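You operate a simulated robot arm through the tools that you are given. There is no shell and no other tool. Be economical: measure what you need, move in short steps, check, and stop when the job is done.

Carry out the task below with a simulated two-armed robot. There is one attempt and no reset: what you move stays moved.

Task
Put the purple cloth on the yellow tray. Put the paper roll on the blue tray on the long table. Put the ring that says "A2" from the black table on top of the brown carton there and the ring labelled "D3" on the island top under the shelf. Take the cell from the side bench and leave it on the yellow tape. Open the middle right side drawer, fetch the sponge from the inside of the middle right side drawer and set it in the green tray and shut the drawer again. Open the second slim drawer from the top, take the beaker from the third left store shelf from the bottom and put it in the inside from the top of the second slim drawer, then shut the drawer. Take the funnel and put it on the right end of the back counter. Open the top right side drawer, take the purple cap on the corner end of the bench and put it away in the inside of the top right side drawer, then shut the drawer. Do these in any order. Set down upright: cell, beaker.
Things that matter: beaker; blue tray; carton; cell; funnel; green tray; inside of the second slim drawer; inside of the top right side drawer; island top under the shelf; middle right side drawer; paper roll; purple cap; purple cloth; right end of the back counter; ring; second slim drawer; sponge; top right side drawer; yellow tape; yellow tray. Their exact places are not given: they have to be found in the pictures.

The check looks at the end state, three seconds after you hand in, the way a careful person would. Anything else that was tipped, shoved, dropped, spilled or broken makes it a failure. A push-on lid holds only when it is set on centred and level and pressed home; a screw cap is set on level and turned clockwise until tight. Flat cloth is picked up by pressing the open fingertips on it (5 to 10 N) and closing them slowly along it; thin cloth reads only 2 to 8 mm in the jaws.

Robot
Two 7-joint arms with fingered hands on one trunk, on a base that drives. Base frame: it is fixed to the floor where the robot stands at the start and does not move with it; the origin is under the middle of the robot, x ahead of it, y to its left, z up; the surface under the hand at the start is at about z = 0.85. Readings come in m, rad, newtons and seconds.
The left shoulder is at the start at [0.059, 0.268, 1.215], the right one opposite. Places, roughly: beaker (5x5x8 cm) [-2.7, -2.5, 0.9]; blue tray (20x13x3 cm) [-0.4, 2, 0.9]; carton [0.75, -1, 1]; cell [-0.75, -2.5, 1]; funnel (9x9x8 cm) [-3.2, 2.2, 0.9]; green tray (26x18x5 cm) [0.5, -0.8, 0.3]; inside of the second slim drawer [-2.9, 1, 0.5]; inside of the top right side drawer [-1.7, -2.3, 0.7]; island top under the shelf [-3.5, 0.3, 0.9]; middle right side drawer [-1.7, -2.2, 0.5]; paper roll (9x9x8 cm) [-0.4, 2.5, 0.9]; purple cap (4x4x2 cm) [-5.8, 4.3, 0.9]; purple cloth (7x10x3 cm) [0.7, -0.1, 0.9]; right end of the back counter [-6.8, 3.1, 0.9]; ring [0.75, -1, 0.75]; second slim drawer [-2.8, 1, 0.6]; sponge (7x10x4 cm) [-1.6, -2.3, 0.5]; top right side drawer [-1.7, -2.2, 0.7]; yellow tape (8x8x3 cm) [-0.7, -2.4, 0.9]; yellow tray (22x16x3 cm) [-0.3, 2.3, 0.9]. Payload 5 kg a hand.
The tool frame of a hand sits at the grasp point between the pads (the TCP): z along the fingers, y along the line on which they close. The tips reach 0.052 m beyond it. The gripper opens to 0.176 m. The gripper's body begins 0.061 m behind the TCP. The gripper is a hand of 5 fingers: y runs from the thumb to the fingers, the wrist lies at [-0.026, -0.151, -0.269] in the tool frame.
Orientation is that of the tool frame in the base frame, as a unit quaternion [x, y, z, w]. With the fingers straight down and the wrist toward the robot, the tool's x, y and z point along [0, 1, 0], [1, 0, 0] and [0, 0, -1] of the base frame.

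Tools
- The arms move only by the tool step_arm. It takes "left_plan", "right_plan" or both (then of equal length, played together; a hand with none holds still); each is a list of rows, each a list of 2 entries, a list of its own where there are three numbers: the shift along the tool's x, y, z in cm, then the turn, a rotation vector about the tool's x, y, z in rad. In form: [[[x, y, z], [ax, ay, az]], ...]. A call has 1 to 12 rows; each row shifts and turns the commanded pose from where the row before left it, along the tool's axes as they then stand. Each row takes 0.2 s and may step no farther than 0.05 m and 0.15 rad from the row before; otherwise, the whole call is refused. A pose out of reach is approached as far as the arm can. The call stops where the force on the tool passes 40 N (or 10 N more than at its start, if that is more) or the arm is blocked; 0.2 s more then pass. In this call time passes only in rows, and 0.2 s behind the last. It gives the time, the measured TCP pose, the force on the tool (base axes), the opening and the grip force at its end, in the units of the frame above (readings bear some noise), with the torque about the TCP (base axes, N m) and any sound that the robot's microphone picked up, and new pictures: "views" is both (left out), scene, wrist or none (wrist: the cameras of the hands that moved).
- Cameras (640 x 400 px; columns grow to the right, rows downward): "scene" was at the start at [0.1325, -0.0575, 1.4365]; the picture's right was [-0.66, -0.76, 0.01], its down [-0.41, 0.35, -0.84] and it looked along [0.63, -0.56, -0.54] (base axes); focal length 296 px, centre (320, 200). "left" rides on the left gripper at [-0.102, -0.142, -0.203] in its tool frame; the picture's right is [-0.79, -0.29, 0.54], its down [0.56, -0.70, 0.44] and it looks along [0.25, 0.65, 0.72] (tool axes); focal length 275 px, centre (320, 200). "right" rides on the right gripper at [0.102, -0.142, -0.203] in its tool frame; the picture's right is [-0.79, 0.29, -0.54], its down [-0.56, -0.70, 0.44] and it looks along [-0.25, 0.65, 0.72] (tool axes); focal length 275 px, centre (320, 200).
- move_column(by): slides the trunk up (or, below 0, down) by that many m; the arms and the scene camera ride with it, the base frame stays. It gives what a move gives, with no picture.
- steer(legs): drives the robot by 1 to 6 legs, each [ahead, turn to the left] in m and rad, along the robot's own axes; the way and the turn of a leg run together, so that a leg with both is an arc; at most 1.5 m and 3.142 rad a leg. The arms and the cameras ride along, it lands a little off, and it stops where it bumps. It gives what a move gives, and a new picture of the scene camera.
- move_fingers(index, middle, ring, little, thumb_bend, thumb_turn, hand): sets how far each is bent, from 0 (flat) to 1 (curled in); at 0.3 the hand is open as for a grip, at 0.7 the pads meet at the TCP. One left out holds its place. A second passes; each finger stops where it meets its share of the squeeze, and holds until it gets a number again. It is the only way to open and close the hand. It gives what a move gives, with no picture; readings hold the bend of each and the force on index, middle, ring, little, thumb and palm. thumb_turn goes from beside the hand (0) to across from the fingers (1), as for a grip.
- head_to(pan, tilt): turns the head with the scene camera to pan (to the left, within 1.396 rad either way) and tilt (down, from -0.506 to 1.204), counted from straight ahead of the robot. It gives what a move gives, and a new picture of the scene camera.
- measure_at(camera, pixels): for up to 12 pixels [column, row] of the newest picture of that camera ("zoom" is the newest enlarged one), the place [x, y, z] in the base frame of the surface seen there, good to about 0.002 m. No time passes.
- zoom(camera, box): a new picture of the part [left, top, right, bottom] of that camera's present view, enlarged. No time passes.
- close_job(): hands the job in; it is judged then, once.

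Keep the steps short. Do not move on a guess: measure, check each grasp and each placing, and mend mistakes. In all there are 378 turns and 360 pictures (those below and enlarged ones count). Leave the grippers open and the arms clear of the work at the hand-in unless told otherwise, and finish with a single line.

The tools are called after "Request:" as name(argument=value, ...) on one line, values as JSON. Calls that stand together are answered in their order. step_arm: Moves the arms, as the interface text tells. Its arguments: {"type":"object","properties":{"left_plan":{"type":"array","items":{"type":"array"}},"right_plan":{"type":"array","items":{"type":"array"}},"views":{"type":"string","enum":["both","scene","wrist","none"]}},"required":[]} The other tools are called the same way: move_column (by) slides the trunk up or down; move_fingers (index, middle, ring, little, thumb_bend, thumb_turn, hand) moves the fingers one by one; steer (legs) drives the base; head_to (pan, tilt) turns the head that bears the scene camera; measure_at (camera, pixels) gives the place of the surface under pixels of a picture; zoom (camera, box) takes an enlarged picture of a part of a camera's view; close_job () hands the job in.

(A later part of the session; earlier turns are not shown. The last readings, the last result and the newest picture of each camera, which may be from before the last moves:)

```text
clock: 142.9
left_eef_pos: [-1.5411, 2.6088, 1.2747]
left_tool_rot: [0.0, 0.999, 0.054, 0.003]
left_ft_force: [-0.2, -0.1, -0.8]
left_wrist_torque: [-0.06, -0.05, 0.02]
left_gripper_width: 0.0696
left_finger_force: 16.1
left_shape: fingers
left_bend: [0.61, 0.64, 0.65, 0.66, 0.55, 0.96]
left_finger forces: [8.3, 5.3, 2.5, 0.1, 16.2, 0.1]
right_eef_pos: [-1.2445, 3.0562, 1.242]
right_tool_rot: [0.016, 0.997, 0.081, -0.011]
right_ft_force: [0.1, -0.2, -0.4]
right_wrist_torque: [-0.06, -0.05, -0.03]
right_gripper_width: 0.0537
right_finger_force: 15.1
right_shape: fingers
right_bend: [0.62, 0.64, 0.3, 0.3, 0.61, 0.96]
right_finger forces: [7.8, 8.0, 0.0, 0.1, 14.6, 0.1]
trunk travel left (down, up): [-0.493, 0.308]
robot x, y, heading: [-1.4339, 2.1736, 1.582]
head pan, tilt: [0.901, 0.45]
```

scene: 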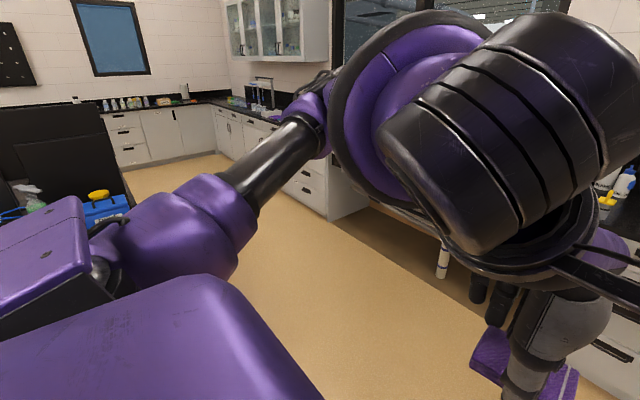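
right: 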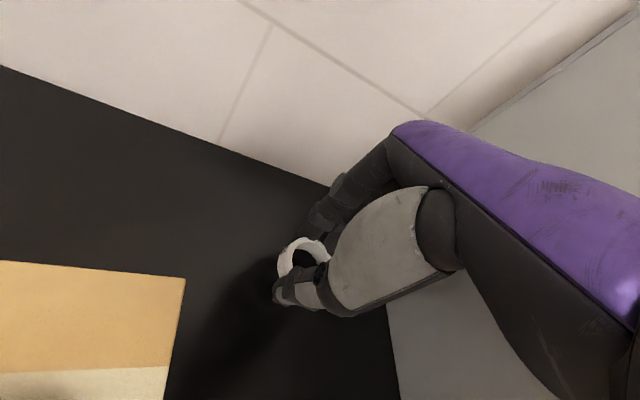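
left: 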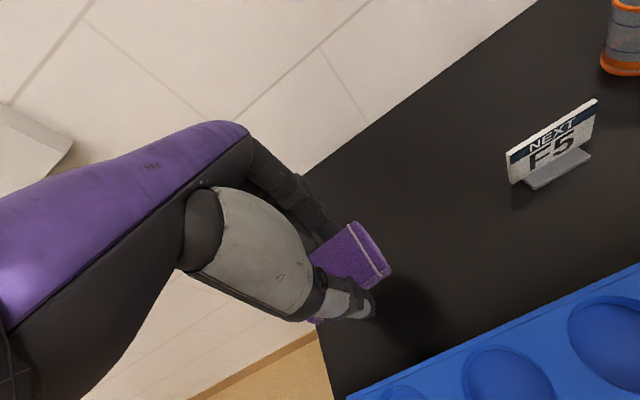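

I raise the trunk 0.1 m and turn right to face the table, looking down at it.

Request:
move_column(by=0.1)

Request:
steer(legs=[[0, -1.58]])

Request:
head_to(pan=0.05, tilt=0.65)

```text
clock: 144.2
left_eef_pos: [-1.5407, 2.5897, 1.3891]
left_tool_rot: [-0.003, 0.997, 0.072, 0.004]
left_ft_force: [-0.7, -1.0, -0.1]
left_wrist_torque: [0.06, -0.06, -0.01]
left_gripper_width: 0.0697
left_finger_force: 17.5
left_shape: fingers
left_bend: [0.61, 0.64, 0.65, 0.66, 0.55, 0.96]
left_finger forces: [8.9, 5.7, 2.6, 0.0, 17.2, 0.1]
right_eef_pos: [-1.2456, 3.0372, 1.3552]
right_tool_rot: [0.014, 0.996, 0.088, -0.011]
right_ft_force: [-0.2, -1.3, 0.4]
right_wrist_torque: [0.09, -0.09, -0.06]
right_gripper_width: 0.0538
right_finger_force: 16.4
right_shape: fingers
right_bend: [0.62, 0.64, 0.3, 0.3, 0.61, 0.96]
right_finger forces: [8.2, 8.1, 0.1, 0.0, 15.3, 0.1]
trunk travel left (down, up): [-0.593, 0.208]
robot x, y, heading: [-1.4284, 2.1738, 1.58]
head pan, tilt: [0.901, 0.45]
```

```text
clock: 150.5
left_eef_pos: [-1.02, 2.2848, 1.3891]
left_tool_rot: [0.704, 0.706, 0.05, 0.054]
left_ft_force: [-0.4, 0.4, -0.4]
left_wrist_torque: [-0.1, -0.05, -0.05]
left_gripper_width: 0.0697
left_finger_force: 16.8
left_shape: fingers
left_bend: [0.61, 0.64, 0.65, 0.66, 0.55, 0.96]
left_finger forces: [8.6, 5.4, 2.4, 0.0, 16.5, 0.0]
right_eef_pos: [-0.5685, 1.9897, 1.3559]
right_tool_rot: [0.715, 0.694, 0.07, 0.054]
right_ft_force: [0.7, 1.9, -0.4]
right_wrist_torque: [-0.16, -0.03, -0.05]
right_gripper_width: 0.0534
right_finger_force: 14.6
right_shape: fingers
right_bend: [0.62, 0.64, 0.3, 0.3, 0.61, 0.96]
right_finger forces: [7.9, 7.6, 0.0, 0.0, 13.8, 0.1]
trunk travel left (down, up): [-0.593, 0.208]
robot x, y, heading: [-1.432, 2.1995, 0.014]
head pan, tilt: [0.901, 0.45]
```

scene: 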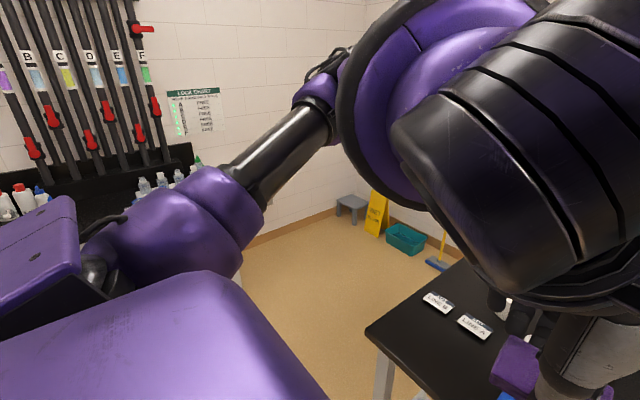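

```text
clock: 151.6
left_eef_pos: [-1.0355, 2.2799, 1.3933]
left_tool_rot: [0.704, 0.706, 0.056, 0.056]
left_ft_force: [-0.3, -3.5, -0.2]
left_wrist_torque: [0.45, -0.02, 0.17]
left_gripper_width: 0.0696
left_finger_force: 16.5
left_shape: fingers
left_bend: [0.61, 0.64, 0.65, 0.66, 0.55, 0.96]
left_finger forces: [8.4, 5.5, 2.8, 0.1, 16.6, 0.0]
right_eef_pos: [-0.5856, 1.9809, 1.3639]
right_tool_rot: [0.715, 0.692, 0.076, 0.058]
right_ft_force: [-0.3, -4.5, -1.0]
right_wrist_torque: [0.57, -0.07, 0.22]
right_gripper_width: 0.0533
right_finger_force: 15.2
right_shape: fingers
right_bend: [0.62, 0.64, 0.3, 0.3, 0.62, 0.96]
right_finger forces: [8.3, 7.8, 0.0, 0.1, 14.4, 0.0]
trunk travel left (down, up): [-0.593, 0.208]
robot x, y, heading: [-1.4333, 2.2008, 0.011]
head pan, tilt: [0.051, 0.649]
```

scene: 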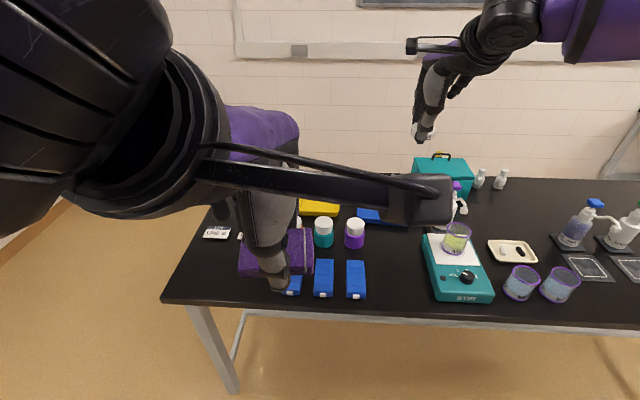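

I see the blue and yellow trays beyond some blue boxes. I measure the table edge and the trays.

Request:
measure_at(camera="scene", pixels=[[320, 208], [302, 214], [338, 214], [375, 215], [360, 212], [330, 300], [325, 285], [324, 222], [355, 225], [440, 180], [600, 300], [215, 233]])

Request:
zoom(camera="scene", box=[200, 150, 480, 320])

```text
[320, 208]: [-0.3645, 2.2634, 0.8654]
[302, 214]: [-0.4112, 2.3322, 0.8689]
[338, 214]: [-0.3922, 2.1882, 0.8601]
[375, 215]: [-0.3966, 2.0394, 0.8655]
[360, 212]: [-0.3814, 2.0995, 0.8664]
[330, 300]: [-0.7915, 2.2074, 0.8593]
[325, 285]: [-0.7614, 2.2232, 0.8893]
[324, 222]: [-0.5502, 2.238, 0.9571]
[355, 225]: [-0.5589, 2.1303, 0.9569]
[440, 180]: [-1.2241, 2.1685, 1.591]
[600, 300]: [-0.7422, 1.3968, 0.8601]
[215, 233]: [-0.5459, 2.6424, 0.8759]
```

```text
2.29 times, centred on (340, 235) of scene
```

zoom: 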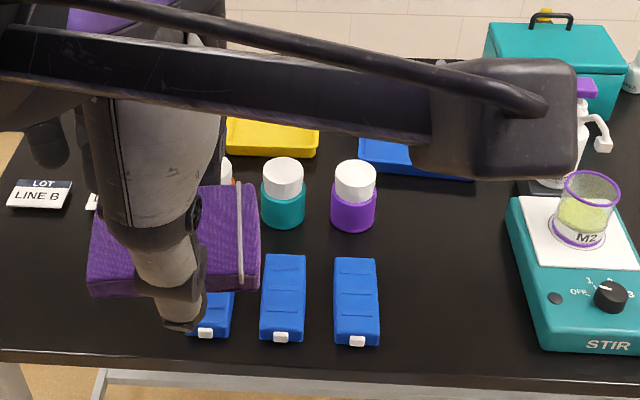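

Two bottles stand in front of the yellow tray (x≈-0.55). I drive 0.22 m closer, to x≈-1.21, keeping clear of the table edge at -0.81.

Request:
steer(legs=[[0.22, 0]])

Request:
measure_at(camera="scene", pixels=[[320, 200], [300, 230], [340, 230], [420, 230]])

```text
clock: 153.7
left_eef_pos: [-0.8146, 2.2847, 1.3916]
left_tool_rot: [0.705, 0.705, 0.054, 0.058]
left_ft_force: [2.0, -0.6, 0.3]
left_wrist_torque: [0.02, 0.18, -0.03]
left_gripper_width: 0.0695
left_finger_force: 16.7
left_shape: fingers
left_bend: [0.61, 0.64, 0.65, 0.66, 0.55, 0.96]
left_finger forces: [8.4, 5.4, 2.7, 0.0, 16.7, 0.0]
right_eef_pos: [-0.3641, 1.9862, 1.3643]
right_tool_rot: [0.716, 0.692, 0.074, 0.058]
right_ft_force: [1.6, -0.7, -1.5]
right_wrist_torque: [0.07, 0.1, 0.06]
right_gripper_width: 0.0531
right_finger_force: 15.2
right_shape: fingers
right_bend: [0.62, 0.64, 0.3, 0.3, 0.62, 0.96]
right_finger forces: [8.3, 7.9, 0.0, 0.1, 14.4, 0.0]
trunk travel left (down, up): [-0.593, 0.208]
robot x, y, heading: [-1.2155, 2.2076, 0.009]
head pan, tilt: [0.051, 0.649]
```

scene: 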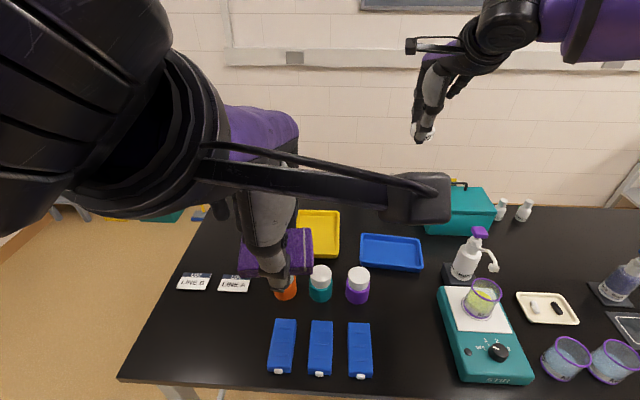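

```text
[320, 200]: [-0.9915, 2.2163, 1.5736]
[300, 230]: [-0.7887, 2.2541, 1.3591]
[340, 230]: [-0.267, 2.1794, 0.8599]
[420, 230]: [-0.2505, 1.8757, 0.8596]
```

I measure both trays' corners.

Request:
measure_at(camera="scene", pixels=[[336, 213], [337, 252], [318, 254], [318, 230], [363, 238], [418, 240], [421, 267], [362, 263], [390, 252], [320, 270], [358, 274], [285, 285]])

```text
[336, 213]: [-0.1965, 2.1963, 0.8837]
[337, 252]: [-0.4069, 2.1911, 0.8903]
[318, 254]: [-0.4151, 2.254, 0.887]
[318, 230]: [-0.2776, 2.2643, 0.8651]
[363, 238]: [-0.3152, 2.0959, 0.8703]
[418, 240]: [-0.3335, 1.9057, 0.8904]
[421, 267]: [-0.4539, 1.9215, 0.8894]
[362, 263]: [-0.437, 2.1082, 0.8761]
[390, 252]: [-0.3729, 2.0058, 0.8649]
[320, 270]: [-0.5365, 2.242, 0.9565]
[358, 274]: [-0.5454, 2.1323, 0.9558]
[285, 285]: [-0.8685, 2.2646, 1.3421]
```

Yellow tray: centre (-0.30, 2.27), floor 0.865. Blue tray: centre (-0.385, 2.005). I lower the trunk 0.2 m, then bring the left hand over the yellow tray and level it.

Request:
move_column(by=-0.2)

Request:
step_arm(left_plan=[[[0, 2, 0], [0.03, 0, 0]], [[0, 4, 0], [0.03, 0, 0]], [[0, 4, 0], [0.03, 0, 0]], [[0, 4, 0], [0.04, 0, 0]], [[0, 4, 0], [0, 0, 0]], [[0, 4, 0], [0, 0, 0]], [[0, 4, 0], [0, 0, 0]], [[0, 4, 0], [0, 0, 0]], [[0, 4, 0], [0, 0, 0]], [[0, 4, 0], [0, 0, 0]]], views="scene")

```text
clock: 155.9
left_eef_pos: [-0.8218, 2.2831, 1.1756]
left_tool_rot: [0.707, 0.705, 0.034, 0.04]
left_ft_force: [-1.2, -0.1, -0.2]
left_wrist_torque: [0.02, -0.11, 0.01]
left_gripper_width: 0.0694
left_finger_force: 17.0
left_shape: fingers
left_bend: [0.61, 0.64, 0.65, 0.66, 0.55, 0.96]
left_finger forces: [8.8, 5.8, 2.6, 0.1, 17.1, 0.0]
right_eef_pos: [-0.3849, 1.9865, 1.1787]
right_tool_rot: [0.714, 0.693, 0.081, 0.063]
right_ft_force: [-1.4, -0.4, 0.9]
right_wrist_torque: [-0.05, -0.07, -0.01]
right_gripper_width: 0.0533
right_finger_force: 15.7
right_shape: fingers
right_bend: [0.62, 0.64, 0.3, 0.3, 0.62, 0.96]
right_finger forces: [8.4, 8.1, 0.1, 0.1, 14.9, 0.0]
trunk travel left (down, up): [-0.393, 0.408]
robot x, y, heading: [-1.2146, 2.2, 0.011]
head pan, tilt: [0.051, 0.649]
```

```text
clock: 158.1
left_eef_pos: [-0.4403, 2.2809, 1.1775]
left_tool_rot: [0.707, 0.707, -0.008, -0.007]
left_ft_force: [1.2, -0.3, -1.0]
left_wrist_torque: [-0.02, 0.07, -0.02]
left_gripper_width: 0.0693
left_finger_force: 17.0
left_shape: fingers
left_bend: [0.61, 0.64, 0.65, 0.66, 0.55, 0.96]
left_finger forces: [8.8, 5.7, 2.6, 0.1, 17.1, 0.1]
right_eef_pos: [-0.3848, 1.986, 1.1745]
right_tool_rot: [0.715, 0.692, 0.078, 0.063]
right_ft_force: [0.6, 0.2, -1.4]
right_wrist_torque: [0.04, -0.02, 0.01]
right_gripper_width: 0.0531
right_finger_force: 15.5
right_shape: fingers
right_bend: [0.62, 0.64, 0.3, 0.3, 0.62, 0.96]
right_finger forces: [8.4, 8.0, 0.1, 0.0, 14.9, 0.1]
trunk travel left (down, up): [-0.393, 0.408]
robot x, y, heading: [-1.2158, 2.2052, 0.003]
head pan, tilt: [0.051, 0.649]
```

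scene: 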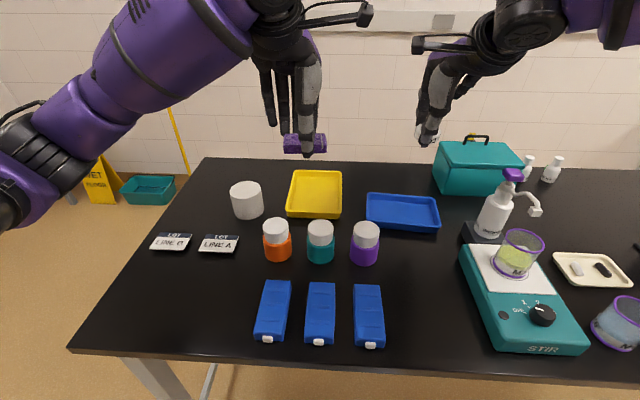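

A clear view of everything. I measure the trays and the paper roll (246,200) again.

Request:
measure_at(camera="scene", pixels=[[315, 195], [293, 172], [341, 173], [288, 212], [339, 214], [402, 212], [246, 185], [246, 200], [234, 190], [261, 190], [246, 216], [478, 152]])

```text
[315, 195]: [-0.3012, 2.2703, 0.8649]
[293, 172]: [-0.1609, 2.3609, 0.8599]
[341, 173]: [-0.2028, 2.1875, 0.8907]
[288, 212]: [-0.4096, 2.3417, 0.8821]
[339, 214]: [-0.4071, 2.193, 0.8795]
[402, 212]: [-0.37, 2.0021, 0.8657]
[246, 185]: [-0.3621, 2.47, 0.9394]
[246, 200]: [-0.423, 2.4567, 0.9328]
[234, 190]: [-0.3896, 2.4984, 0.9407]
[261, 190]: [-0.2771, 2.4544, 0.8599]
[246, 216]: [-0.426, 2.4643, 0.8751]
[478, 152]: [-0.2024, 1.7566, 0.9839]
```

I move the cloth over the tray and part way down.

Request:
step_arm(left_plan=[[[-0.5, 3.5, 0], [0, 0, 0]], [[-0.5, 3.5, 1], [0, 0, 0]], [[0, 3.5, 2], [0, 0, 0]], [[0, 3, 3], [0, 0, 0]], [[0, 0, 4], [0, 0, 0]], [[0, 0, 4], [0, 0, 0]], [[0, 0, 3], [0, 0, 0]]])

```text
clock: 159.7
left_eef_pos: [-0.3093, 2.2722, 1.0065]
left_tool_rot: [0.707, 0.707, -0.008, -0.006]
left_ft_force: [1.5, 0.7, 2.7]
left_wrist_torque: [0.0, 0.12, 0.01]
left_gripper_width: 0.0693
left_finger_force: 16.4
left_shape: fingers
left_bend: [0.61, 0.64, 0.65, 0.66, 0.55, 0.96]
left_finger forces: [8.9, 5.6, 2.5, 0.0, 17.1, 0.0]
right_eef_pos: [-0.3851, 1.9843, 1.1762]
right_tool_rot: [0.715, 0.692, 0.079, 0.064]
right_ft_force: [-0.5, -0.4, -0.2]
right_wrist_torque: [0.04, 0.02, 0.01]
right_gripper_width: 0.0533
right_finger_force: 15.8
right_shape: fingers
right_bend: [0.62, 0.64, 0.3, 0.3, 0.62, 0.96]
right_finger forces: [8.3, 8.1, 0.1, 0.1, 14.9, 0.0]
trunk travel left (down, up): [-0.393, 0.408]
robot x, y, heading: [-1.2126, 2.2015, 0.005]
head pan, tilt: [0.051, 0.649]
```

scene: 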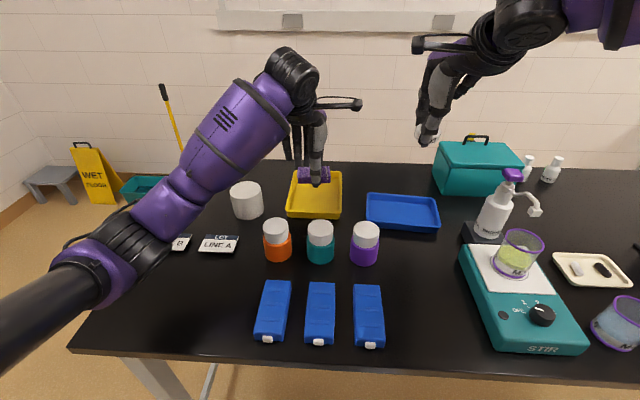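
left: 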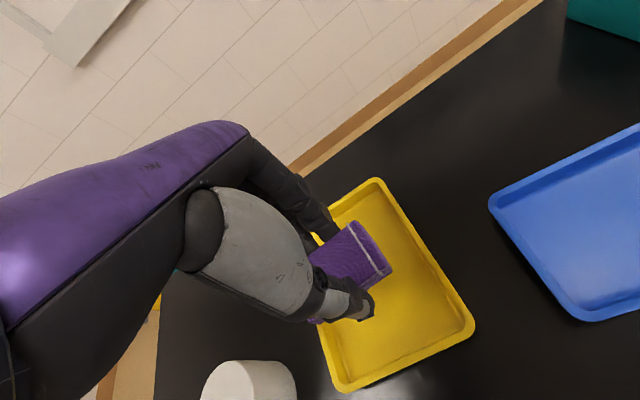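

The cloth is well over the tray. I lower it to just above the tray floor in slow steps.

Request:
step_arm(left_plan=[[[-0.4, 0, 2], [0, 0, 0]], [[-0.3, 0, 2], [0, 0, 0]], [[0, 0, 1.5], [0, 0, 0]], [[0, 0, 0.7], [0, 0, 0]], [[0, 0, 0.5], [0, 0, 0]], [[0, 0, 0.4], [0, 0, 0]]], views="wrist")

```text
clock: 161.1
left_eef_pos: [-0.3108, 2.2677, 0.9333]
left_tool_rot: [0.708, 0.706, -0.008, -0.006]
left_ft_force: [-0.1, 0.6, -1.1]
left_wrist_torque: [-0.02, 0.03, -0.04]
left_gripper_width: 0.0694
left_finger_force: 16.5
left_shape: fingers
left_bend: [0.61, 0.64, 0.65, 0.66, 0.55, 0.96]
left_finger forces: [9.0, 5.6, 2.4, 0.0, 17.1, 0.1]
right_eef_pos: [-0.3855, 1.9854, 1.1772]
right_tool_rot: [0.714, 0.693, 0.079, 0.063]
right_ft_force: [0.3, 0.6, -0.4]
right_wrist_torque: [0.03, 0.02, -0.01]
right_gripper_width: 0.0533
right_finger_force: 15.6
right_shape: fingers
right_bend: [0.62, 0.64, 0.3, 0.3, 0.62, 0.96]
right_finger forces: [8.3, 8.0, 0.1, 0.0, 14.9, 0.0]
trunk travel left (down, up): [-0.393, 0.408]
robot x, y, heading: [-1.2149, 2.2065, 0.009]
head pan, tilt: [0.051, 0.649]
```

left: 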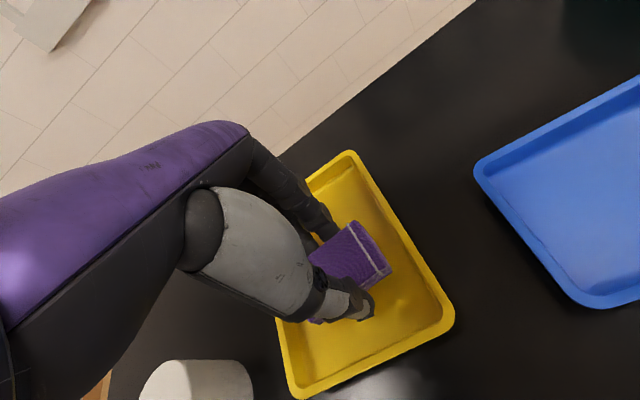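

I'm just above the tray floor. I release gently by opening the fingers part way and lift.

Request:
move_fingers(hand="left", index=0.5, middle=0.5, ring=0.5, little=0.5, thumb_bend=0.45)

Request:
step_arm(left_plan=[[[0, 0, -1], [0, 0, 0]], [[0, 0, -3], [0, 0, 0]], [[0, 0, -4], [0, 0, 0]], [[0, 0, -4], [0, 0, 0]]])

```text
clock: 162.1
left_eef_pos: [-0.3119, 2.2676, 0.932]
left_tool_rot: [0.707, 0.707, -0.008, -0.006]
left_ft_force: [-0.2, -0.2, -0.6]
left_wrist_torque: [0.02, 0.01, 0.0]
left_gripper_width: 0.1102
left_finger_force: 0.0
left_shape: fingers
left_bend: [0.5, 0.5, 0.5, 0.5, 0.45, 0.97]
left_finger forces: [0.0, 0.1, 0.0, 0.0, 0.1, 0.0]
right_eef_pos: [-0.3845, 1.9865, 1.176]
right_tool_rot: [0.715, 0.692, 0.079, 0.064]
right_ft_force: [-0.9, 0.9, -0.3]
right_wrist_torque: [0.01, -0.01, 0.0]
right_gripper_width: 0.0533
right_finger_force: 16.0
right_shape: fingers
right_bend: [0.62, 0.64, 0.3, 0.3, 0.62, 0.96]
right_finger forces: [8.3, 8.1, 0.0, 0.1, 15.0, 0.1]
trunk travel left (down, up): [-0.393, 0.408]
robot x, y, heading: [-1.215, 2.2047, 0.013]
head pan, tilt: [0.051, 0.649]
```

```text
clock: 163.1
left_eef_pos: [-0.3102, 2.2651, 1.0534]
left_tool_rot: [0.708, 0.707, -0.009, -0.006]
left_ft_force: [-0.8, -0.6, -2.4]
left_wrist_torque: [0.0, -0.08, 0.06]
left_gripper_width: 0.1105
left_finger_force: 0.1
left_shape: fingers
left_bend: [0.5, 0.5, 0.5, 0.5, 0.45, 0.97]
left_finger forces: [0.1, 0.0, 0.0, 0.0, 0.0, 0.1]
right_eef_pos: [-0.3865, 1.9855, 1.1775]
right_tool_rot: [0.715, 0.691, 0.081, 0.064]
right_ft_force: [-1.2, -0.8, 1.0]
right_wrist_torque: [0.07, -0.1, 0.05]
right_gripper_width: 0.0533
right_finger_force: 15.8
right_shape: fingers
right_bend: [0.62, 0.64, 0.3, 0.3, 0.62, 0.96]
right_finger forces: [8.3, 8.1, 0.1, 0.0, 14.8, 0.0]
trunk travel left (down, up): [-0.393, 0.408]
robot x, y, heading: [-1.2155, 2.2052, 0.005]
head pan, tilt: [0.051, 0.649]
```

scene: 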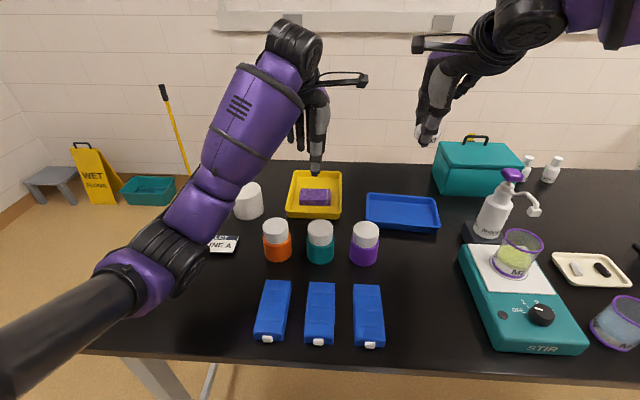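
left: 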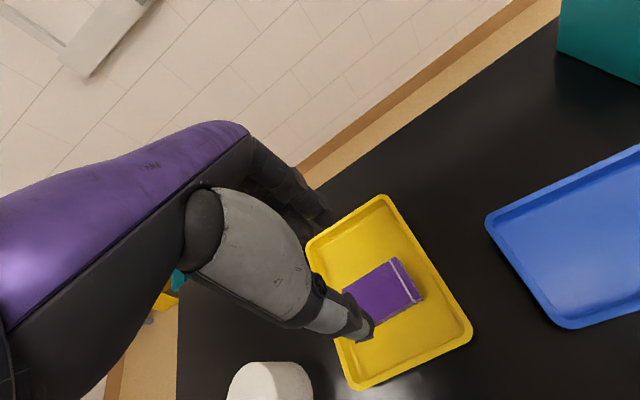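

The cloth lies in the yellow tray. Next is the paper roll at (-0.38, 2.465): I open the hand and move above it.

Request:
move_fingers(hand="left", index=0.36, middle=0.36, ring=0.36, little=0.36, thumb_bend=0.36)

Request:
step_arm(left_plan=[[[2, -1, -1], [0, 0, 0]], [[4, -2, 0], [0, 0, 0]], [[4, -2, 0], [0, 0, 0]], [[4, -2, 0], [0, 0, 0]], [[3, 0, 0], [0, 0, 0]], [[3, 0, 0], [0, 0, 0]]])

```text
clock: 164.1
left_eef_pos: [-0.3094, 2.2662, 1.0533]
left_tool_rot: [0.707, 0.707, -0.009, -0.006]
left_ft_force: [-0.5, 0.4, 0.2]
left_wrist_torque: [-0.03, 0.01, -0.01]
left_gripper_width: 0.1608
left_finger_force: 0.1
left_shape: fingers
left_bend: [0.36, 0.36, 0.36, 0.36, 0.36, 0.97]
left_finger forces: [0.1, 0.0, 0.0, 0.0, 0.1, 0.0]
right_eef_pos: [-0.3844, 1.9861, 1.1766]
right_tool_rot: [0.714, 0.692, 0.08, 0.063]
right_ft_force: [0.0, 0.6, -0.5]
right_wrist_torque: [0.01, 0.03, 0.0]
right_gripper_width: 0.0531
right_finger_force: 15.5
right_shape: fingers
right_bend: [0.62, 0.64, 0.3, 0.3, 0.62, 0.96]
right_finger forces: [8.3, 8.2, 0.1, 0.0, 14.9, 0.1]
trunk travel left (down, up): [-0.393, 0.408]
robot x, y, heading: [-1.2103, 2.2078, 0.007]
head pan, tilt: [0.051, 0.649]
```

```text
clock: 165.5
left_eef_pos: [-0.3813, 2.4705, 1.065]
left_tool_rot: [0.708, 0.706, -0.01, -0.007]
left_ft_force: [0.6, 1.0, 0.4]
left_wrist_torque: [-0.2, 0.0, -0.03]
left_gripper_width: 0.1608
left_finger_force: 0.1
left_shape: fingers
left_bend: [0.36, 0.36, 0.36, 0.36, 0.36, 0.98]
left_finger forces: [0.0, 0.0, 0.1, 0.0, 0.0, 0.0]
right_eef_pos: [-0.3848, 1.989, 1.1764]
right_tool_rot: [0.714, 0.693, 0.08, 0.065]
right_ft_force: [-1.1, 2.6, 0.6]
right_wrist_torque: [-0.34, -0.02, -0.13]
right_gripper_width: 0.0532
right_finger_force: 15.6
right_shape: fingers
right_bend: [0.62, 0.64, 0.3, 0.3, 0.62, 0.96]
right_finger forces: [8.3, 8.2, 0.0, 0.1, 14.9, 0.0]
trunk travel left (down, up): [-0.393, 0.408]
robot x, y, heading: [-1.2126, 2.2068, 0.008]
head pan, tilt: [0.051, 0.649]
```

scene: 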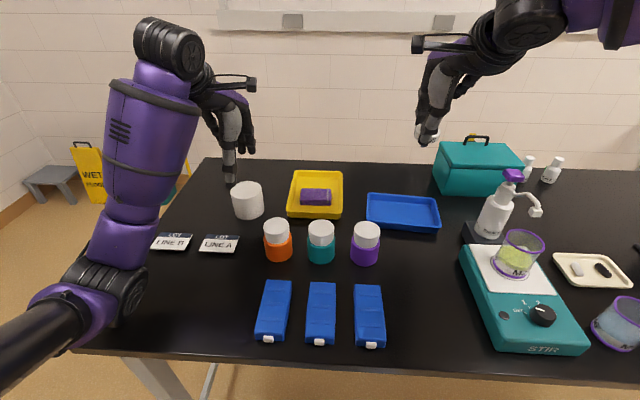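
left: 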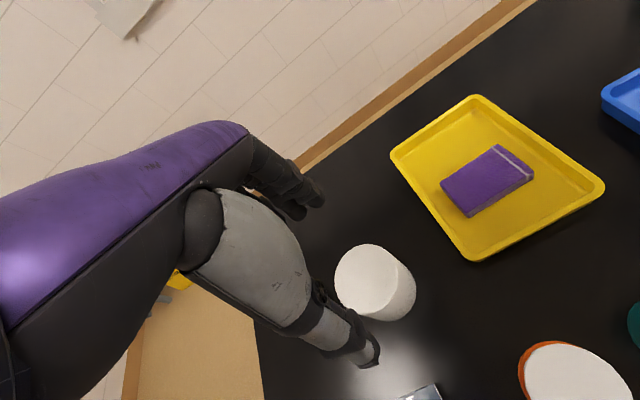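

I measure the roll's top rim and the thumb.

Request:
measure_at(camera="left", pixels=[[370, 246], [340, 280], [405, 265], [375, 305], [370, 275], [372, 355], [410, 290], [415, 390]])

```text
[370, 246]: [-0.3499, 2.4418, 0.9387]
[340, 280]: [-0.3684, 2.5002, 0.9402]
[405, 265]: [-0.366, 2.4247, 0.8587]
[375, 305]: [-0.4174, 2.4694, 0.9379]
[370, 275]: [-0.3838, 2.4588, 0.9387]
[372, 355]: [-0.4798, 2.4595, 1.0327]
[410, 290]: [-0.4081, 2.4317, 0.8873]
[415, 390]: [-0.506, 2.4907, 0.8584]
```

I'm aligned within half a centimetre. I descend 14 cm and close on the roll.

Request:
step_arm(left_plan=[[[-0.5, 0, 3], [0, 0, 0]], [[0, 0, 4], [0, 0, 0]], [[0, 0, 4], [0, 0, 0]], [[0, 0, 2], [0, 0, 0]], [[0, 0, 1], [0, 0, 0]]], views="wrist")

Request:
move_fingers(hand="left", index=0.54, middle=0.54, ring=0.54, little=0.54, thumb_bend=0.54)

```text
clock: 166.9
left_eef_pos: [-0.3683, 2.4485, 1.0649]
left_tool_rot: [0.709, 0.701, 0.052, 0.058]
left_ft_force: [-1.1, -1.4, -1.0]
left_wrist_torque: [0.07, -0.4, -0.07]
left_gripper_width: 0.1613
left_finger_force: 0.1
left_shape: fingers
left_bend: [0.36, 0.36, 0.36, 0.36, 0.36, 0.98]
left_finger forces: [0.0, 0.0, 0.1, 0.1, 0.0, 0.0]
right_eef_pos: [-0.4165, 1.9818, 1.2026]
right_tool_rot: [0.713, 0.691, 0.093, 0.074]
right_ft_force: [-6.1, 10.6, 9.7]
right_wrist_torque: [-1.48, -0.26, -0.62]
right_gripper_width: 0.0531
right_finger_force: 15.7
right_shape: fingers
right_bend: [0.62, 0.64, 0.3, 0.3, 0.62, 0.96]
right_finger forces: [8.3, 8.0, 0.0, 0.1, 15.0, 0.1]
trunk travel left (down, up): [-0.393, 0.408]
robot x, y, heading: [-1.2132, 2.2051, -0.002]
head pan, tilt: [0.051, 0.649]
stopped in row 5 (left hand): the arm was blocked; the commanded pose is now the measured one
```

left: 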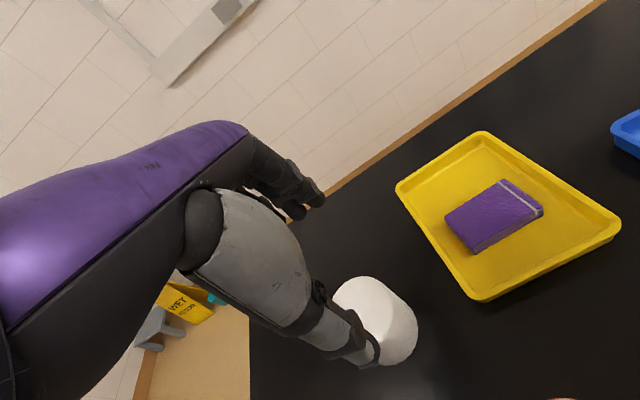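

```text
clock: 167.9
left_eef_pos: [-0.364, 2.4517, 1.0587]
left_tool_rot: [0.706, 0.705, 0.053, 0.049]
left_ft_force: [0.0, 0.2, 0.6]
left_wrist_torque: [-0.01, -0.03, -0.02]
left_gripper_width: 0.0824
left_finger_force: 0.2
left_shape: fingers
left_bend: [0.54, 0.54, 0.54, 0.54, 0.54, 0.98]
left_finger forces: [0.1, 0.1, 0.0, 0.0, 0.0, 0.0]
right_eef_pos: [-0.4074, 1.975, 1.1921]
right_tool_rot: [0.714, 0.691, 0.09, 0.067]
right_ft_force: [-0.6, 0.9, 0.1]
right_wrist_torque: [-0.1, -0.01, -0.05]
right_gripper_width: 0.0529
right_finger_force: 15.7
right_shape: fingers
right_bend: [0.62, 0.64, 0.3, 0.3, 0.62, 0.96]
right_finger forces: [8.3, 8.0, 0.0, 0.1, 14.9, 0.0]
trunk travel left (down, up): [-0.393, 0.408]
robot x, y, heading: [-1.2139, 2.202, 0.009]
head pan, tilt: [0.051, 0.649]
```

The arm was blocked, so I check where the left elbow is relative to the table.

Request:
head_to(pan=0.55, tilt=0.75)

Request:
measure_at(camera="scene", pixels=[[320, 200], [250, 250], [300, 300], [200, 300], [350, 150], [400, 250]])

```text
clock: 168.8
left_eef_pos: [-0.3647, 2.4509, 1.0592]
left_tool_rot: [0.706, 0.705, 0.054, 0.049]
left_ft_force: [0.4, 0.1, -0.9]
left_wrist_torque: [-0.01, 0.01, -0.01]
left_gripper_width: 0.0823
left_finger_force: 0.1
left_shape: fingers
left_bend: [0.54, 0.54, 0.54, 0.54, 0.54, 0.98]
left_finger forces: [0.1, 0.0, 0.1, 0.0, 0.0, 0.0]
right_eef_pos: [-0.4064, 1.9744, 1.1926]
right_tool_rot: [0.715, 0.69, 0.091, 0.068]
right_ft_force: [0.2, -0.1, -0.7]
right_wrist_torque: [-0.01, 0.01, 0.02]
right_gripper_width: 0.0528
right_finger_force: 15.2
right_shape: fingers
right_bend: [0.62, 0.64, 0.3, 0.3, 0.62, 0.96]
right_finger forces: [8.2, 8.2, 0.0, 0.1, 15.0, 0.1]
trunk travel left (down, up): [-0.393, 0.408]
robot x, y, heading: [-1.2082, 2.2043, 0.008]
head pan, tilt: [0.55, 0.75]
```

scene: 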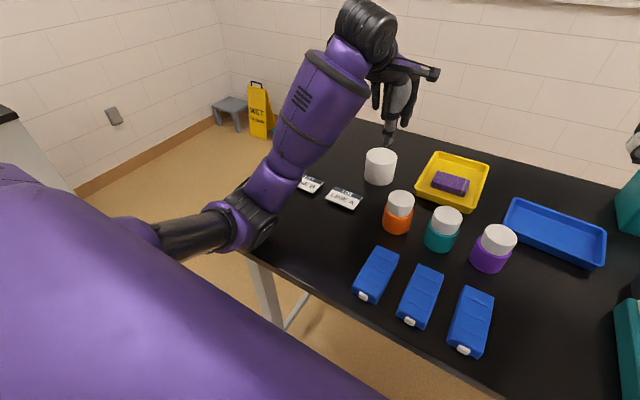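

```text
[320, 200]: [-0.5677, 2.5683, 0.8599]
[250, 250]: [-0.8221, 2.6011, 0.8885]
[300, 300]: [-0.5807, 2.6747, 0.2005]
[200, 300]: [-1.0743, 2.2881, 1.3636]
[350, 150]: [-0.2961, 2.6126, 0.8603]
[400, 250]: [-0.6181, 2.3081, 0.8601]
```

The left elbow is low and touches the table edge at (-0.82, 2.6, 0.89). I raise the trunk 0.25 m to lift it clear.

Request:
move_column(by=0.25)

Request:
move_fingers(hand="left", index=0.36, middle=0.36, ring=0.36, little=0.36, thumb_bend=0.36)

Request:
step_arm(left_plan=[[[1, -1, 2], [0.03, 0, 0]], [[0.5, -1, 4], [0.04, 0, 0]], [[0, 0, 4], [0.05, 0, 0]], [[0, 0, 4], [0, 0, 0]], [[0, 0, 4], [0, 0, 0]]], views="scene")

```text
clock: 171.4
left_eef_pos: [-0.361, 2.46, 1.2843]
left_tool_rot: [0.706, 0.706, 0.041, 0.044]
left_ft_force: [0.1, -0.5, 0.3]
left_wrist_torque: [-0.02, -0.02, 0.01]
left_gripper_width: 0.0823
left_finger_force: 0.0
left_shape: fingers
left_bend: [0.54, 0.54, 0.54, 0.54, 0.54, 0.98]
left_finger forces: [0.0, 0.0, 0.1, 0.1, 0.0, 0.1]
right_eef_pos: [-0.4, 1.9855, 1.4362]
right_tool_rot: [0.714, 0.692, 0.084, 0.069]
right_ft_force: [-0.2, -0.4, 0.3]
right_wrist_torque: [0.0, 0.02, 0.04]
right_gripper_width: 0.0528
right_finger_force: 15.4
right_shape: fingers
right_bend: [0.62, 0.64, 0.3, 0.3, 0.62, 0.96]
right_finger forces: [8.3, 8.0, 0.0, 0.0, 15.0, 0.0]
trunk travel left (down, up): [-0.643, 0.158]
robot x, y, heading: [-1.2145, 2.2, 0.007]
head pan, tilt: [0.55, 0.75]
```

```text
clock: 172.4
left_eef_pos: [-0.3608, 2.4606, 1.2849]
left_tool_rot: [0.706, 0.706, 0.04, 0.044]
left_ft_force: [0.0, 0.0, -0.4]
left_wrist_torque: [0.0, 0.0, -0.02]
left_gripper_width: 0.1607
left_finger_force: 0.0
left_shape: fingers
left_bend: [0.36, 0.36, 0.36, 0.36, 0.36, 0.98]
left_finger forces: [0.0, 0.0, 0.0, 0.0, 0.0, 0.0]
right_eef_pos: [-0.4006, 1.9852, 1.438]
right_tool_rot: [0.715, 0.69, 0.083, 0.068]
right_ft_force: [-0.3, -0.1, 0.7]
right_wrist_torque: [-0.01, 0.0, -0.03]
right_gripper_width: 0.0528
right_finger_force: 15.7
right_shape: fingers
right_bend: [0.62, 0.64, 0.3, 0.3, 0.62, 0.96]
right_finger forces: [8.3, 8.2, 0.1, 0.0, 15.0, 0.0]
trunk travel left (down, up): [-0.643, 0.158]
robot x, y, heading: [-1.215, 2.2034, 0.006]
head pan, tilt: [0.55, 0.75]
```

```text
clock: 173.6
left_eef_pos: [-0.3705, 2.4724, 1.106]
left_tool_rot: [0.708, 0.707, -0.001, 0.003]
left_ft_force: [2.6, 0.9, 3.6]
left_wrist_torque: [0.0, 0.16, -0.07]
left_gripper_width: 0.1609
left_finger_force: 0.0
left_shape: fingers
left_bend: [0.36, 0.36, 0.36, 0.36, 0.36, 0.98]
left_finger forces: [0.1, 0.1, 0.0, 0.1, 0.1, 0.0]
right_eef_pos: [-0.3992, 1.9849, 1.4366]
right_tool_rot: [0.715, 0.691, 0.085, 0.069]
right_ft_force: [-0.1, 1.2, -0.6]
right_wrist_torque: [-0.03, 0.05, 0.03]
right_gripper_width: 0.0527
right_finger_force: 15.9
right_shape: fingers
right_bend: [0.62, 0.64, 0.3, 0.3, 0.62, 0.96]
right_finger forces: [8.2, 8.1, 0.0, 0.0, 14.9, 0.0]
trunk travel left (down, up): [-0.643, 0.158]
robot x, y, heading: [-1.2115, 2.2072, 0.007]
head pan, tilt: [0.55, 0.75]
```

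scene: 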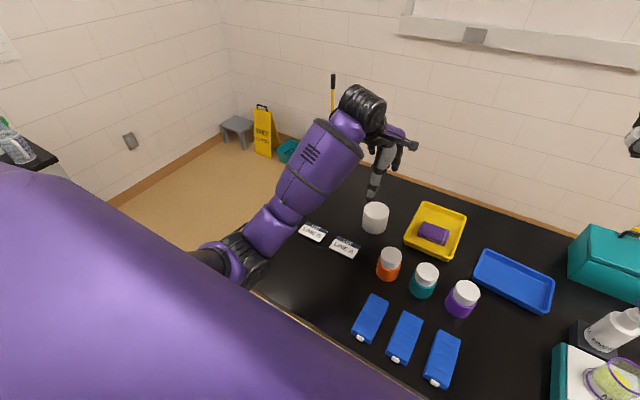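

The elbow is up. I verify the elbow's height and the roll's place again.

Request:
measure_at(camera="scene", pixels=[[245, 262], [255, 275], [375, 208], [363, 212], [387, 214], [376, 228], [313, 232], [345, 248], [374, 185]])

```text
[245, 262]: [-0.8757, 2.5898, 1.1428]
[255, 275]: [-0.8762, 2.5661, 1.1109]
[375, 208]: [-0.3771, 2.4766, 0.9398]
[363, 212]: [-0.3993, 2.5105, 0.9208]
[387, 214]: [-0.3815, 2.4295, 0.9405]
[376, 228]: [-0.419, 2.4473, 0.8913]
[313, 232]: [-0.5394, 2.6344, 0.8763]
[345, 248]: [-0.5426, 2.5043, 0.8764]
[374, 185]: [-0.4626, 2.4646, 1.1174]
```

Elbow at 1.11 and the roll unmoved. I descend 18 cm and watch the readings.

Request:
step_arm(left_plan=[[[-0.3, -0.8, 3], [0, 0, 0]], [[0, 0, 4], [0, 0, 0]], [[0, 0, 4], [0, 0, 0]], [[0, 0, 4], [0, 0, 0]], [[0, 0, 2], [0, 0, 0]], [[0, 0, 1], [0, 0, 0]]])

```text
clock: 175.0
left_eef_pos: [-0.38, 2.4705, 0.9243]
left_tool_rot: [0.708, 0.706, -0.001, 0.002]
left_ft_force: [0.2, 0.4, 0.8]
left_wrist_torque: [0.0, -0.01, -0.02]
left_gripper_width: 0.1606
left_finger_force: 0.0
left_shape: fingers
left_bend: [0.36, 0.36, 0.36, 0.36, 0.36, 0.98]
left_finger forces: [0.0, 0.0, 0.0, 0.0, 0.0, 0.1]
right_eef_pos: [-0.4004, 1.9857, 1.438]
right_tool_rot: [0.715, 0.691, 0.084, 0.069]
right_ft_force: [-0.8, 0.6, 0.2]
right_wrist_torque: [-0.02, 0.0, -0.01]
right_gripper_width: 0.053
right_finger_force: 15.8
right_shape: fingers
right_bend: [0.62, 0.64, 0.3, 0.3, 0.62, 0.96]
right_finger forces: [8.3, 8.2, 0.0, 0.0, 15.0, 0.0]
trunk travel left (down, up): [-0.643, 0.158]
robot x, y, heading: [-1.2094, 2.2039, 0.005]
head pan, tilt: [0.55, 0.75]
```

scene: 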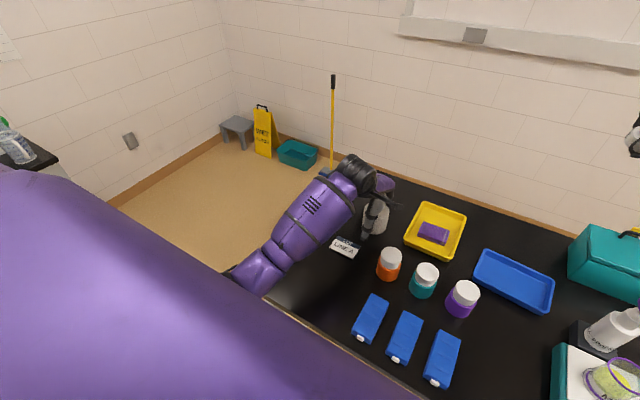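
left: 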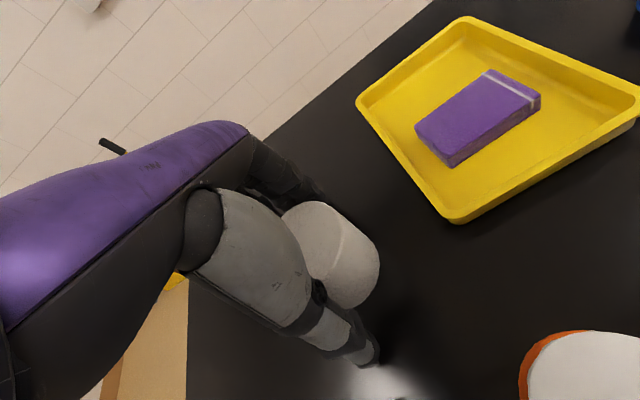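

The roll is between the thumb and the fingers. I close on it.

Request:
move_fingers(hand="left", index=0.56, middle=0.56, ring=0.56, little=0.56, thumb_bend=0.56)

Request:
zoom(camera="left", box=[180, 140, 460, 400])

```text
clock: 176.0
left_eef_pos: [-0.3797, 2.4699, 0.9238]
left_tool_rot: [0.708, 0.707, -0.001, 0.001]
left_ft_force: [0.0, -0.6, -0.6]
left_wrist_torque: [0.01, -0.04, -0.04]
left_gripper_width: 0.0946
left_finger_force: 10.6
left_shape: fingers
left_bend: [0.52, 0.54, 0.56, 0.56, 0.52, 0.97]
left_finger forces: [6.3, 4.1, 0.0, 0.1, 11.2, 0.0]
right_eef_pos: [-0.3993, 1.9848, 1.4374]
right_tool_rot: [0.714, 0.691, 0.085, 0.069]
right_ft_force: [-0.3, 0.1, -0.5]
right_wrist_torque: [0.01, 0.02, 0.02]
right_gripper_width: 0.0531
right_finger_force: 16.3
right_shape: fingers
right_bend: [0.62, 0.64, 0.3, 0.3, 0.62, 0.96]
right_finger forces: [8.2, 8.1, 0.0, 0.0, 15.0, 0.1]
trunk travel left (down, up): [-0.643, 0.158]
robot x, y, heading: [-1.2128, 2.2012, 0.01]
head pan, tilt: [0.55, 0.75]
```

```text
1.54 times, centred on (320, 270) of left
```

zoom: 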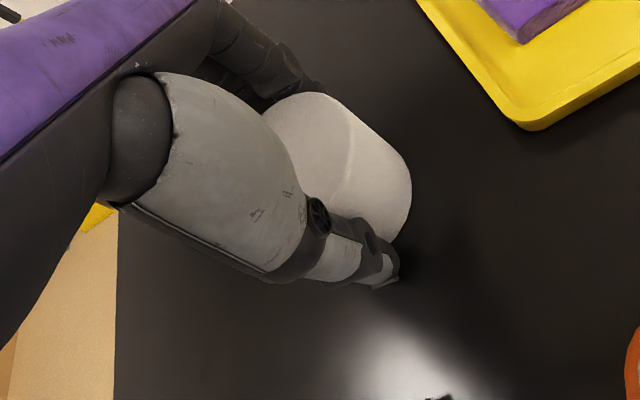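

The roll is held. I squeeze slightly more and lift it high.

Request:
move_fingers(hand="left", index=0.59, middle=0.59, ring=0.6, little=0.6, thumb_bend=0.59)

Request:
step_arm(left_plan=[[[0, 0, -1], [0, 0, 0]], [[0, 0, -2], [0, 0, 0]], [[0, 0, -4], [0, 0, 0]], [[0, 0, -4], [0, 0, 0]], [[0, 0, -4], [0, 0, 0]], [[0, 0, -4], [0, 0, 0]], [[0, 0, -4], [0, 0, 0]], [[0, 0, -2], [0, 0, 0]]], views="wrist")

```text
clock: 177.0
left_eef_pos: [-0.3797, 2.4688, 0.9246]
left_tool_rot: [0.707, 0.707, 0.0, 0.002]
left_ft_force: [0.5, 0.2, 2.3]
left_wrist_torque: [0.06, -0.2, -0.01]
left_gripper_width: 0.0939
left_finger_force: 17.2
left_shape: fingers
left_bend: [0.52, 0.55, 0.6, 0.6, 0.52, 0.97]
left_finger forces: [8.8, 8.3, 0.0, 0.0, 17.5, 0.1]
right_eef_pos: [-0.3994, 1.9851, 1.4372]
right_tool_rot: [0.714, 0.692, 0.085, 0.069]
right_ft_force: [-0.4, -0.1, -0.6]
right_wrist_torque: [0.02, -0.03, 0.0]
right_gripper_width: 0.0531
right_finger_force: 15.5
right_shape: fingers
right_bend: [0.62, 0.64, 0.3, 0.3, 0.62, 0.96]
right_finger forces: [8.4, 8.1, 0.0, 0.0, 15.0, 0.0]
trunk travel left (down, up): [-0.643, 0.158]
robot x, y, heading: [-1.2139, 2.2046, 0.0]
head pan, tilt: [0.55, 0.75]
```

```text
clock: 178.8
left_eef_pos: [-0.3819, 2.4712, 1.1731]
left_tool_rot: [0.707, 0.707, -0.002, 0.0]
left_ft_force: [0.0, -0.1, -1.0]
left_wrist_torque: [0.0, -0.08, 0.03]
left_gripper_width: 0.0935
left_finger_force: 16.3
left_shape: fingers
left_bend: [0.52, 0.55, 0.6, 0.6, 0.53, 0.97]
left_finger forces: [8.5, 7.7, 0.1, 0.0, 17.2, 0.0]
right_eef_pos: [-0.399, 1.9865, 1.437]
right_tool_rot: [0.714, 0.691, 0.084, 0.068]
right_ft_force: [-0.2, -0.5, -0.9]
right_wrist_torque: [0.02, -0.02, 0.01]
right_gripper_width: 0.0532
right_finger_force: 15.9
right_shape: fingers
right_bend: [0.62, 0.64, 0.3, 0.3, 0.62, 0.96]
right_finger forces: [8.3, 8.1, 0.0, 0.0, 15.0, 0.0]
trunk travel left (down, up): [-0.643, 0.158]
robot x, y, heading: [-1.2138, 2.2033, 0.008]
head pan, tilt: [0.55, 0.75]
```

left: 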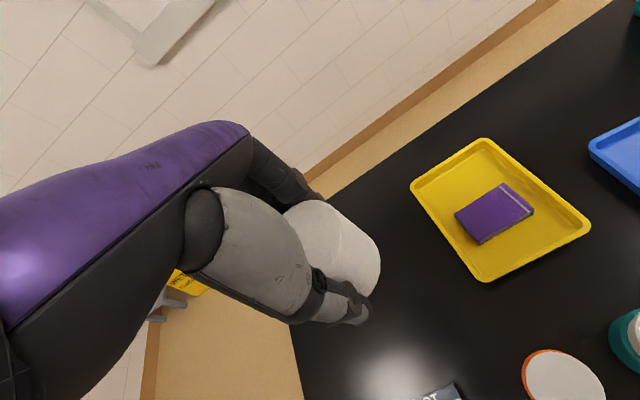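

The roll is lifted. I back off and shift to y≈1.8 so the blue tray is in front of the left hand.

Request:
steer(legs=[[-0.25, 0], [0, -1.571], [0.42, 0], [0, 1.571], [0.24, 0]])

Request:
head_to(pan=0.1, tilt=0.75)

```text
clock: 193.5
left_eef_pos: [-0.6478, 1.5593, 1.2102]
left_tool_rot: [0.888, 0.46, 0.004, 0.027]
left_ft_force: [6.4, 11.0, 1.0]
left_wrist_torque: [-1.05, 0.85, -0.28]
left_gripper_width: 0.0926
left_finger_force: 16.0
left_shape: fingers
left_bend: [0.53, 0.56, 0.6, 0.6, 0.53, 0.97]
left_finger forces: [8.7, 7.8, 0.0, 0.0, 16.5, 0.0]
right_eef_pos: [-0.9471, 1.1803, 1.479]
right_tool_rot: [0.886, 0.444, 0.07, 0.114]
right_ft_force: [8.6, 12.5, 3.9]
right_wrist_torque: [-1.16, 1.21, -0.53]
right_gripper_width: 0.0518
right_finger_force: 14.7
right_shape: fingers
right_bend: [0.63, 0.64, 0.3, 0.3, 0.62, 0.96]
right_finger forces: [8.1, 7.6, 0.1, 0.0, 13.9, 0.0]
trunk travel left (down, up): [-0.643, 0.158]
robot x, y, heading: [-1.4472, 1.782, -0.644]
head pan, tilt: [0.55, 0.75]
stopped in leg 4: the robot was blocked; the commanded pose is now the measured one
```

scene: 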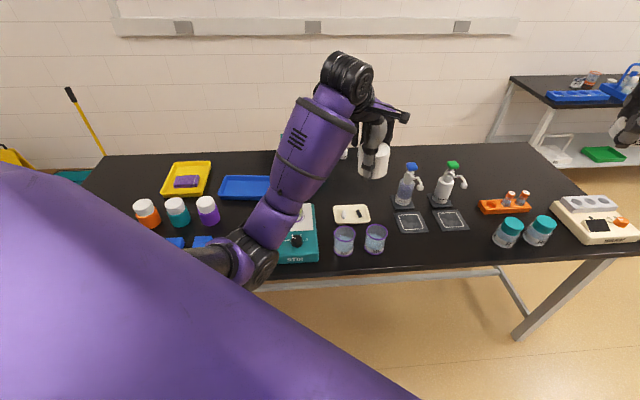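

```text
clock: 194.4
left_eef_pos: [-0.6458, 1.5408, 1.2035]
left_tool_rot: [0.889, 0.457, 0.004, 0.019]
left_ft_force: [-2.9, -2.2, 2.2]
left_wrist_torque: [0.32, -0.24, 0.06]
left_gripper_width: 0.0923
left_finger_force: 15.8
left_shape: fingers
left_bend: [0.53, 0.56, 0.6, 0.6, 0.53, 0.97]
left_finger forces: [8.7, 7.3, 0.0, 0.0, 16.2, 0.1]
right_eef_pos: [-0.9424, 1.157, 1.4665]
right_tool_rot: [0.888, 0.442, 0.069, 0.105]
right_ft_force: [-2.7, 4.0, 3.8]
right_wrist_torque: [-0.29, -0.12, -0.07]
right_gripper_width: 0.0517
right_finger_force: 15.0
right_shape: fingers
right_bend: [0.62, 0.64, 0.3, 0.3, 0.62, 0.96]
right_finger forces: [8.1, 7.8, 0.0, 0.0, 14.0, 0.1]
trunk travel left (down, up): [-0.643, 0.158]
robot x, y, heading: [-1.4491, 1.7785, -0.641]
head pan, tilt: [0.099, 0.75]
```

scene: 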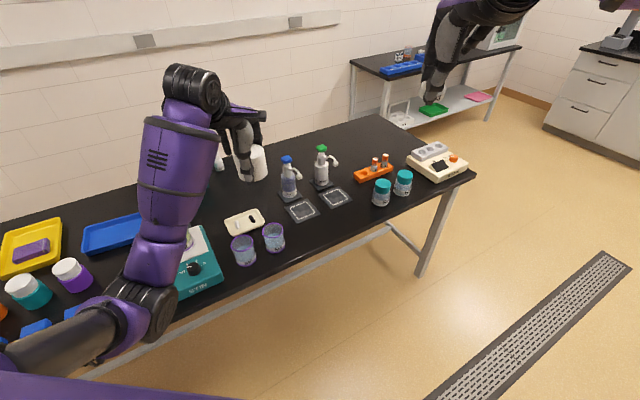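

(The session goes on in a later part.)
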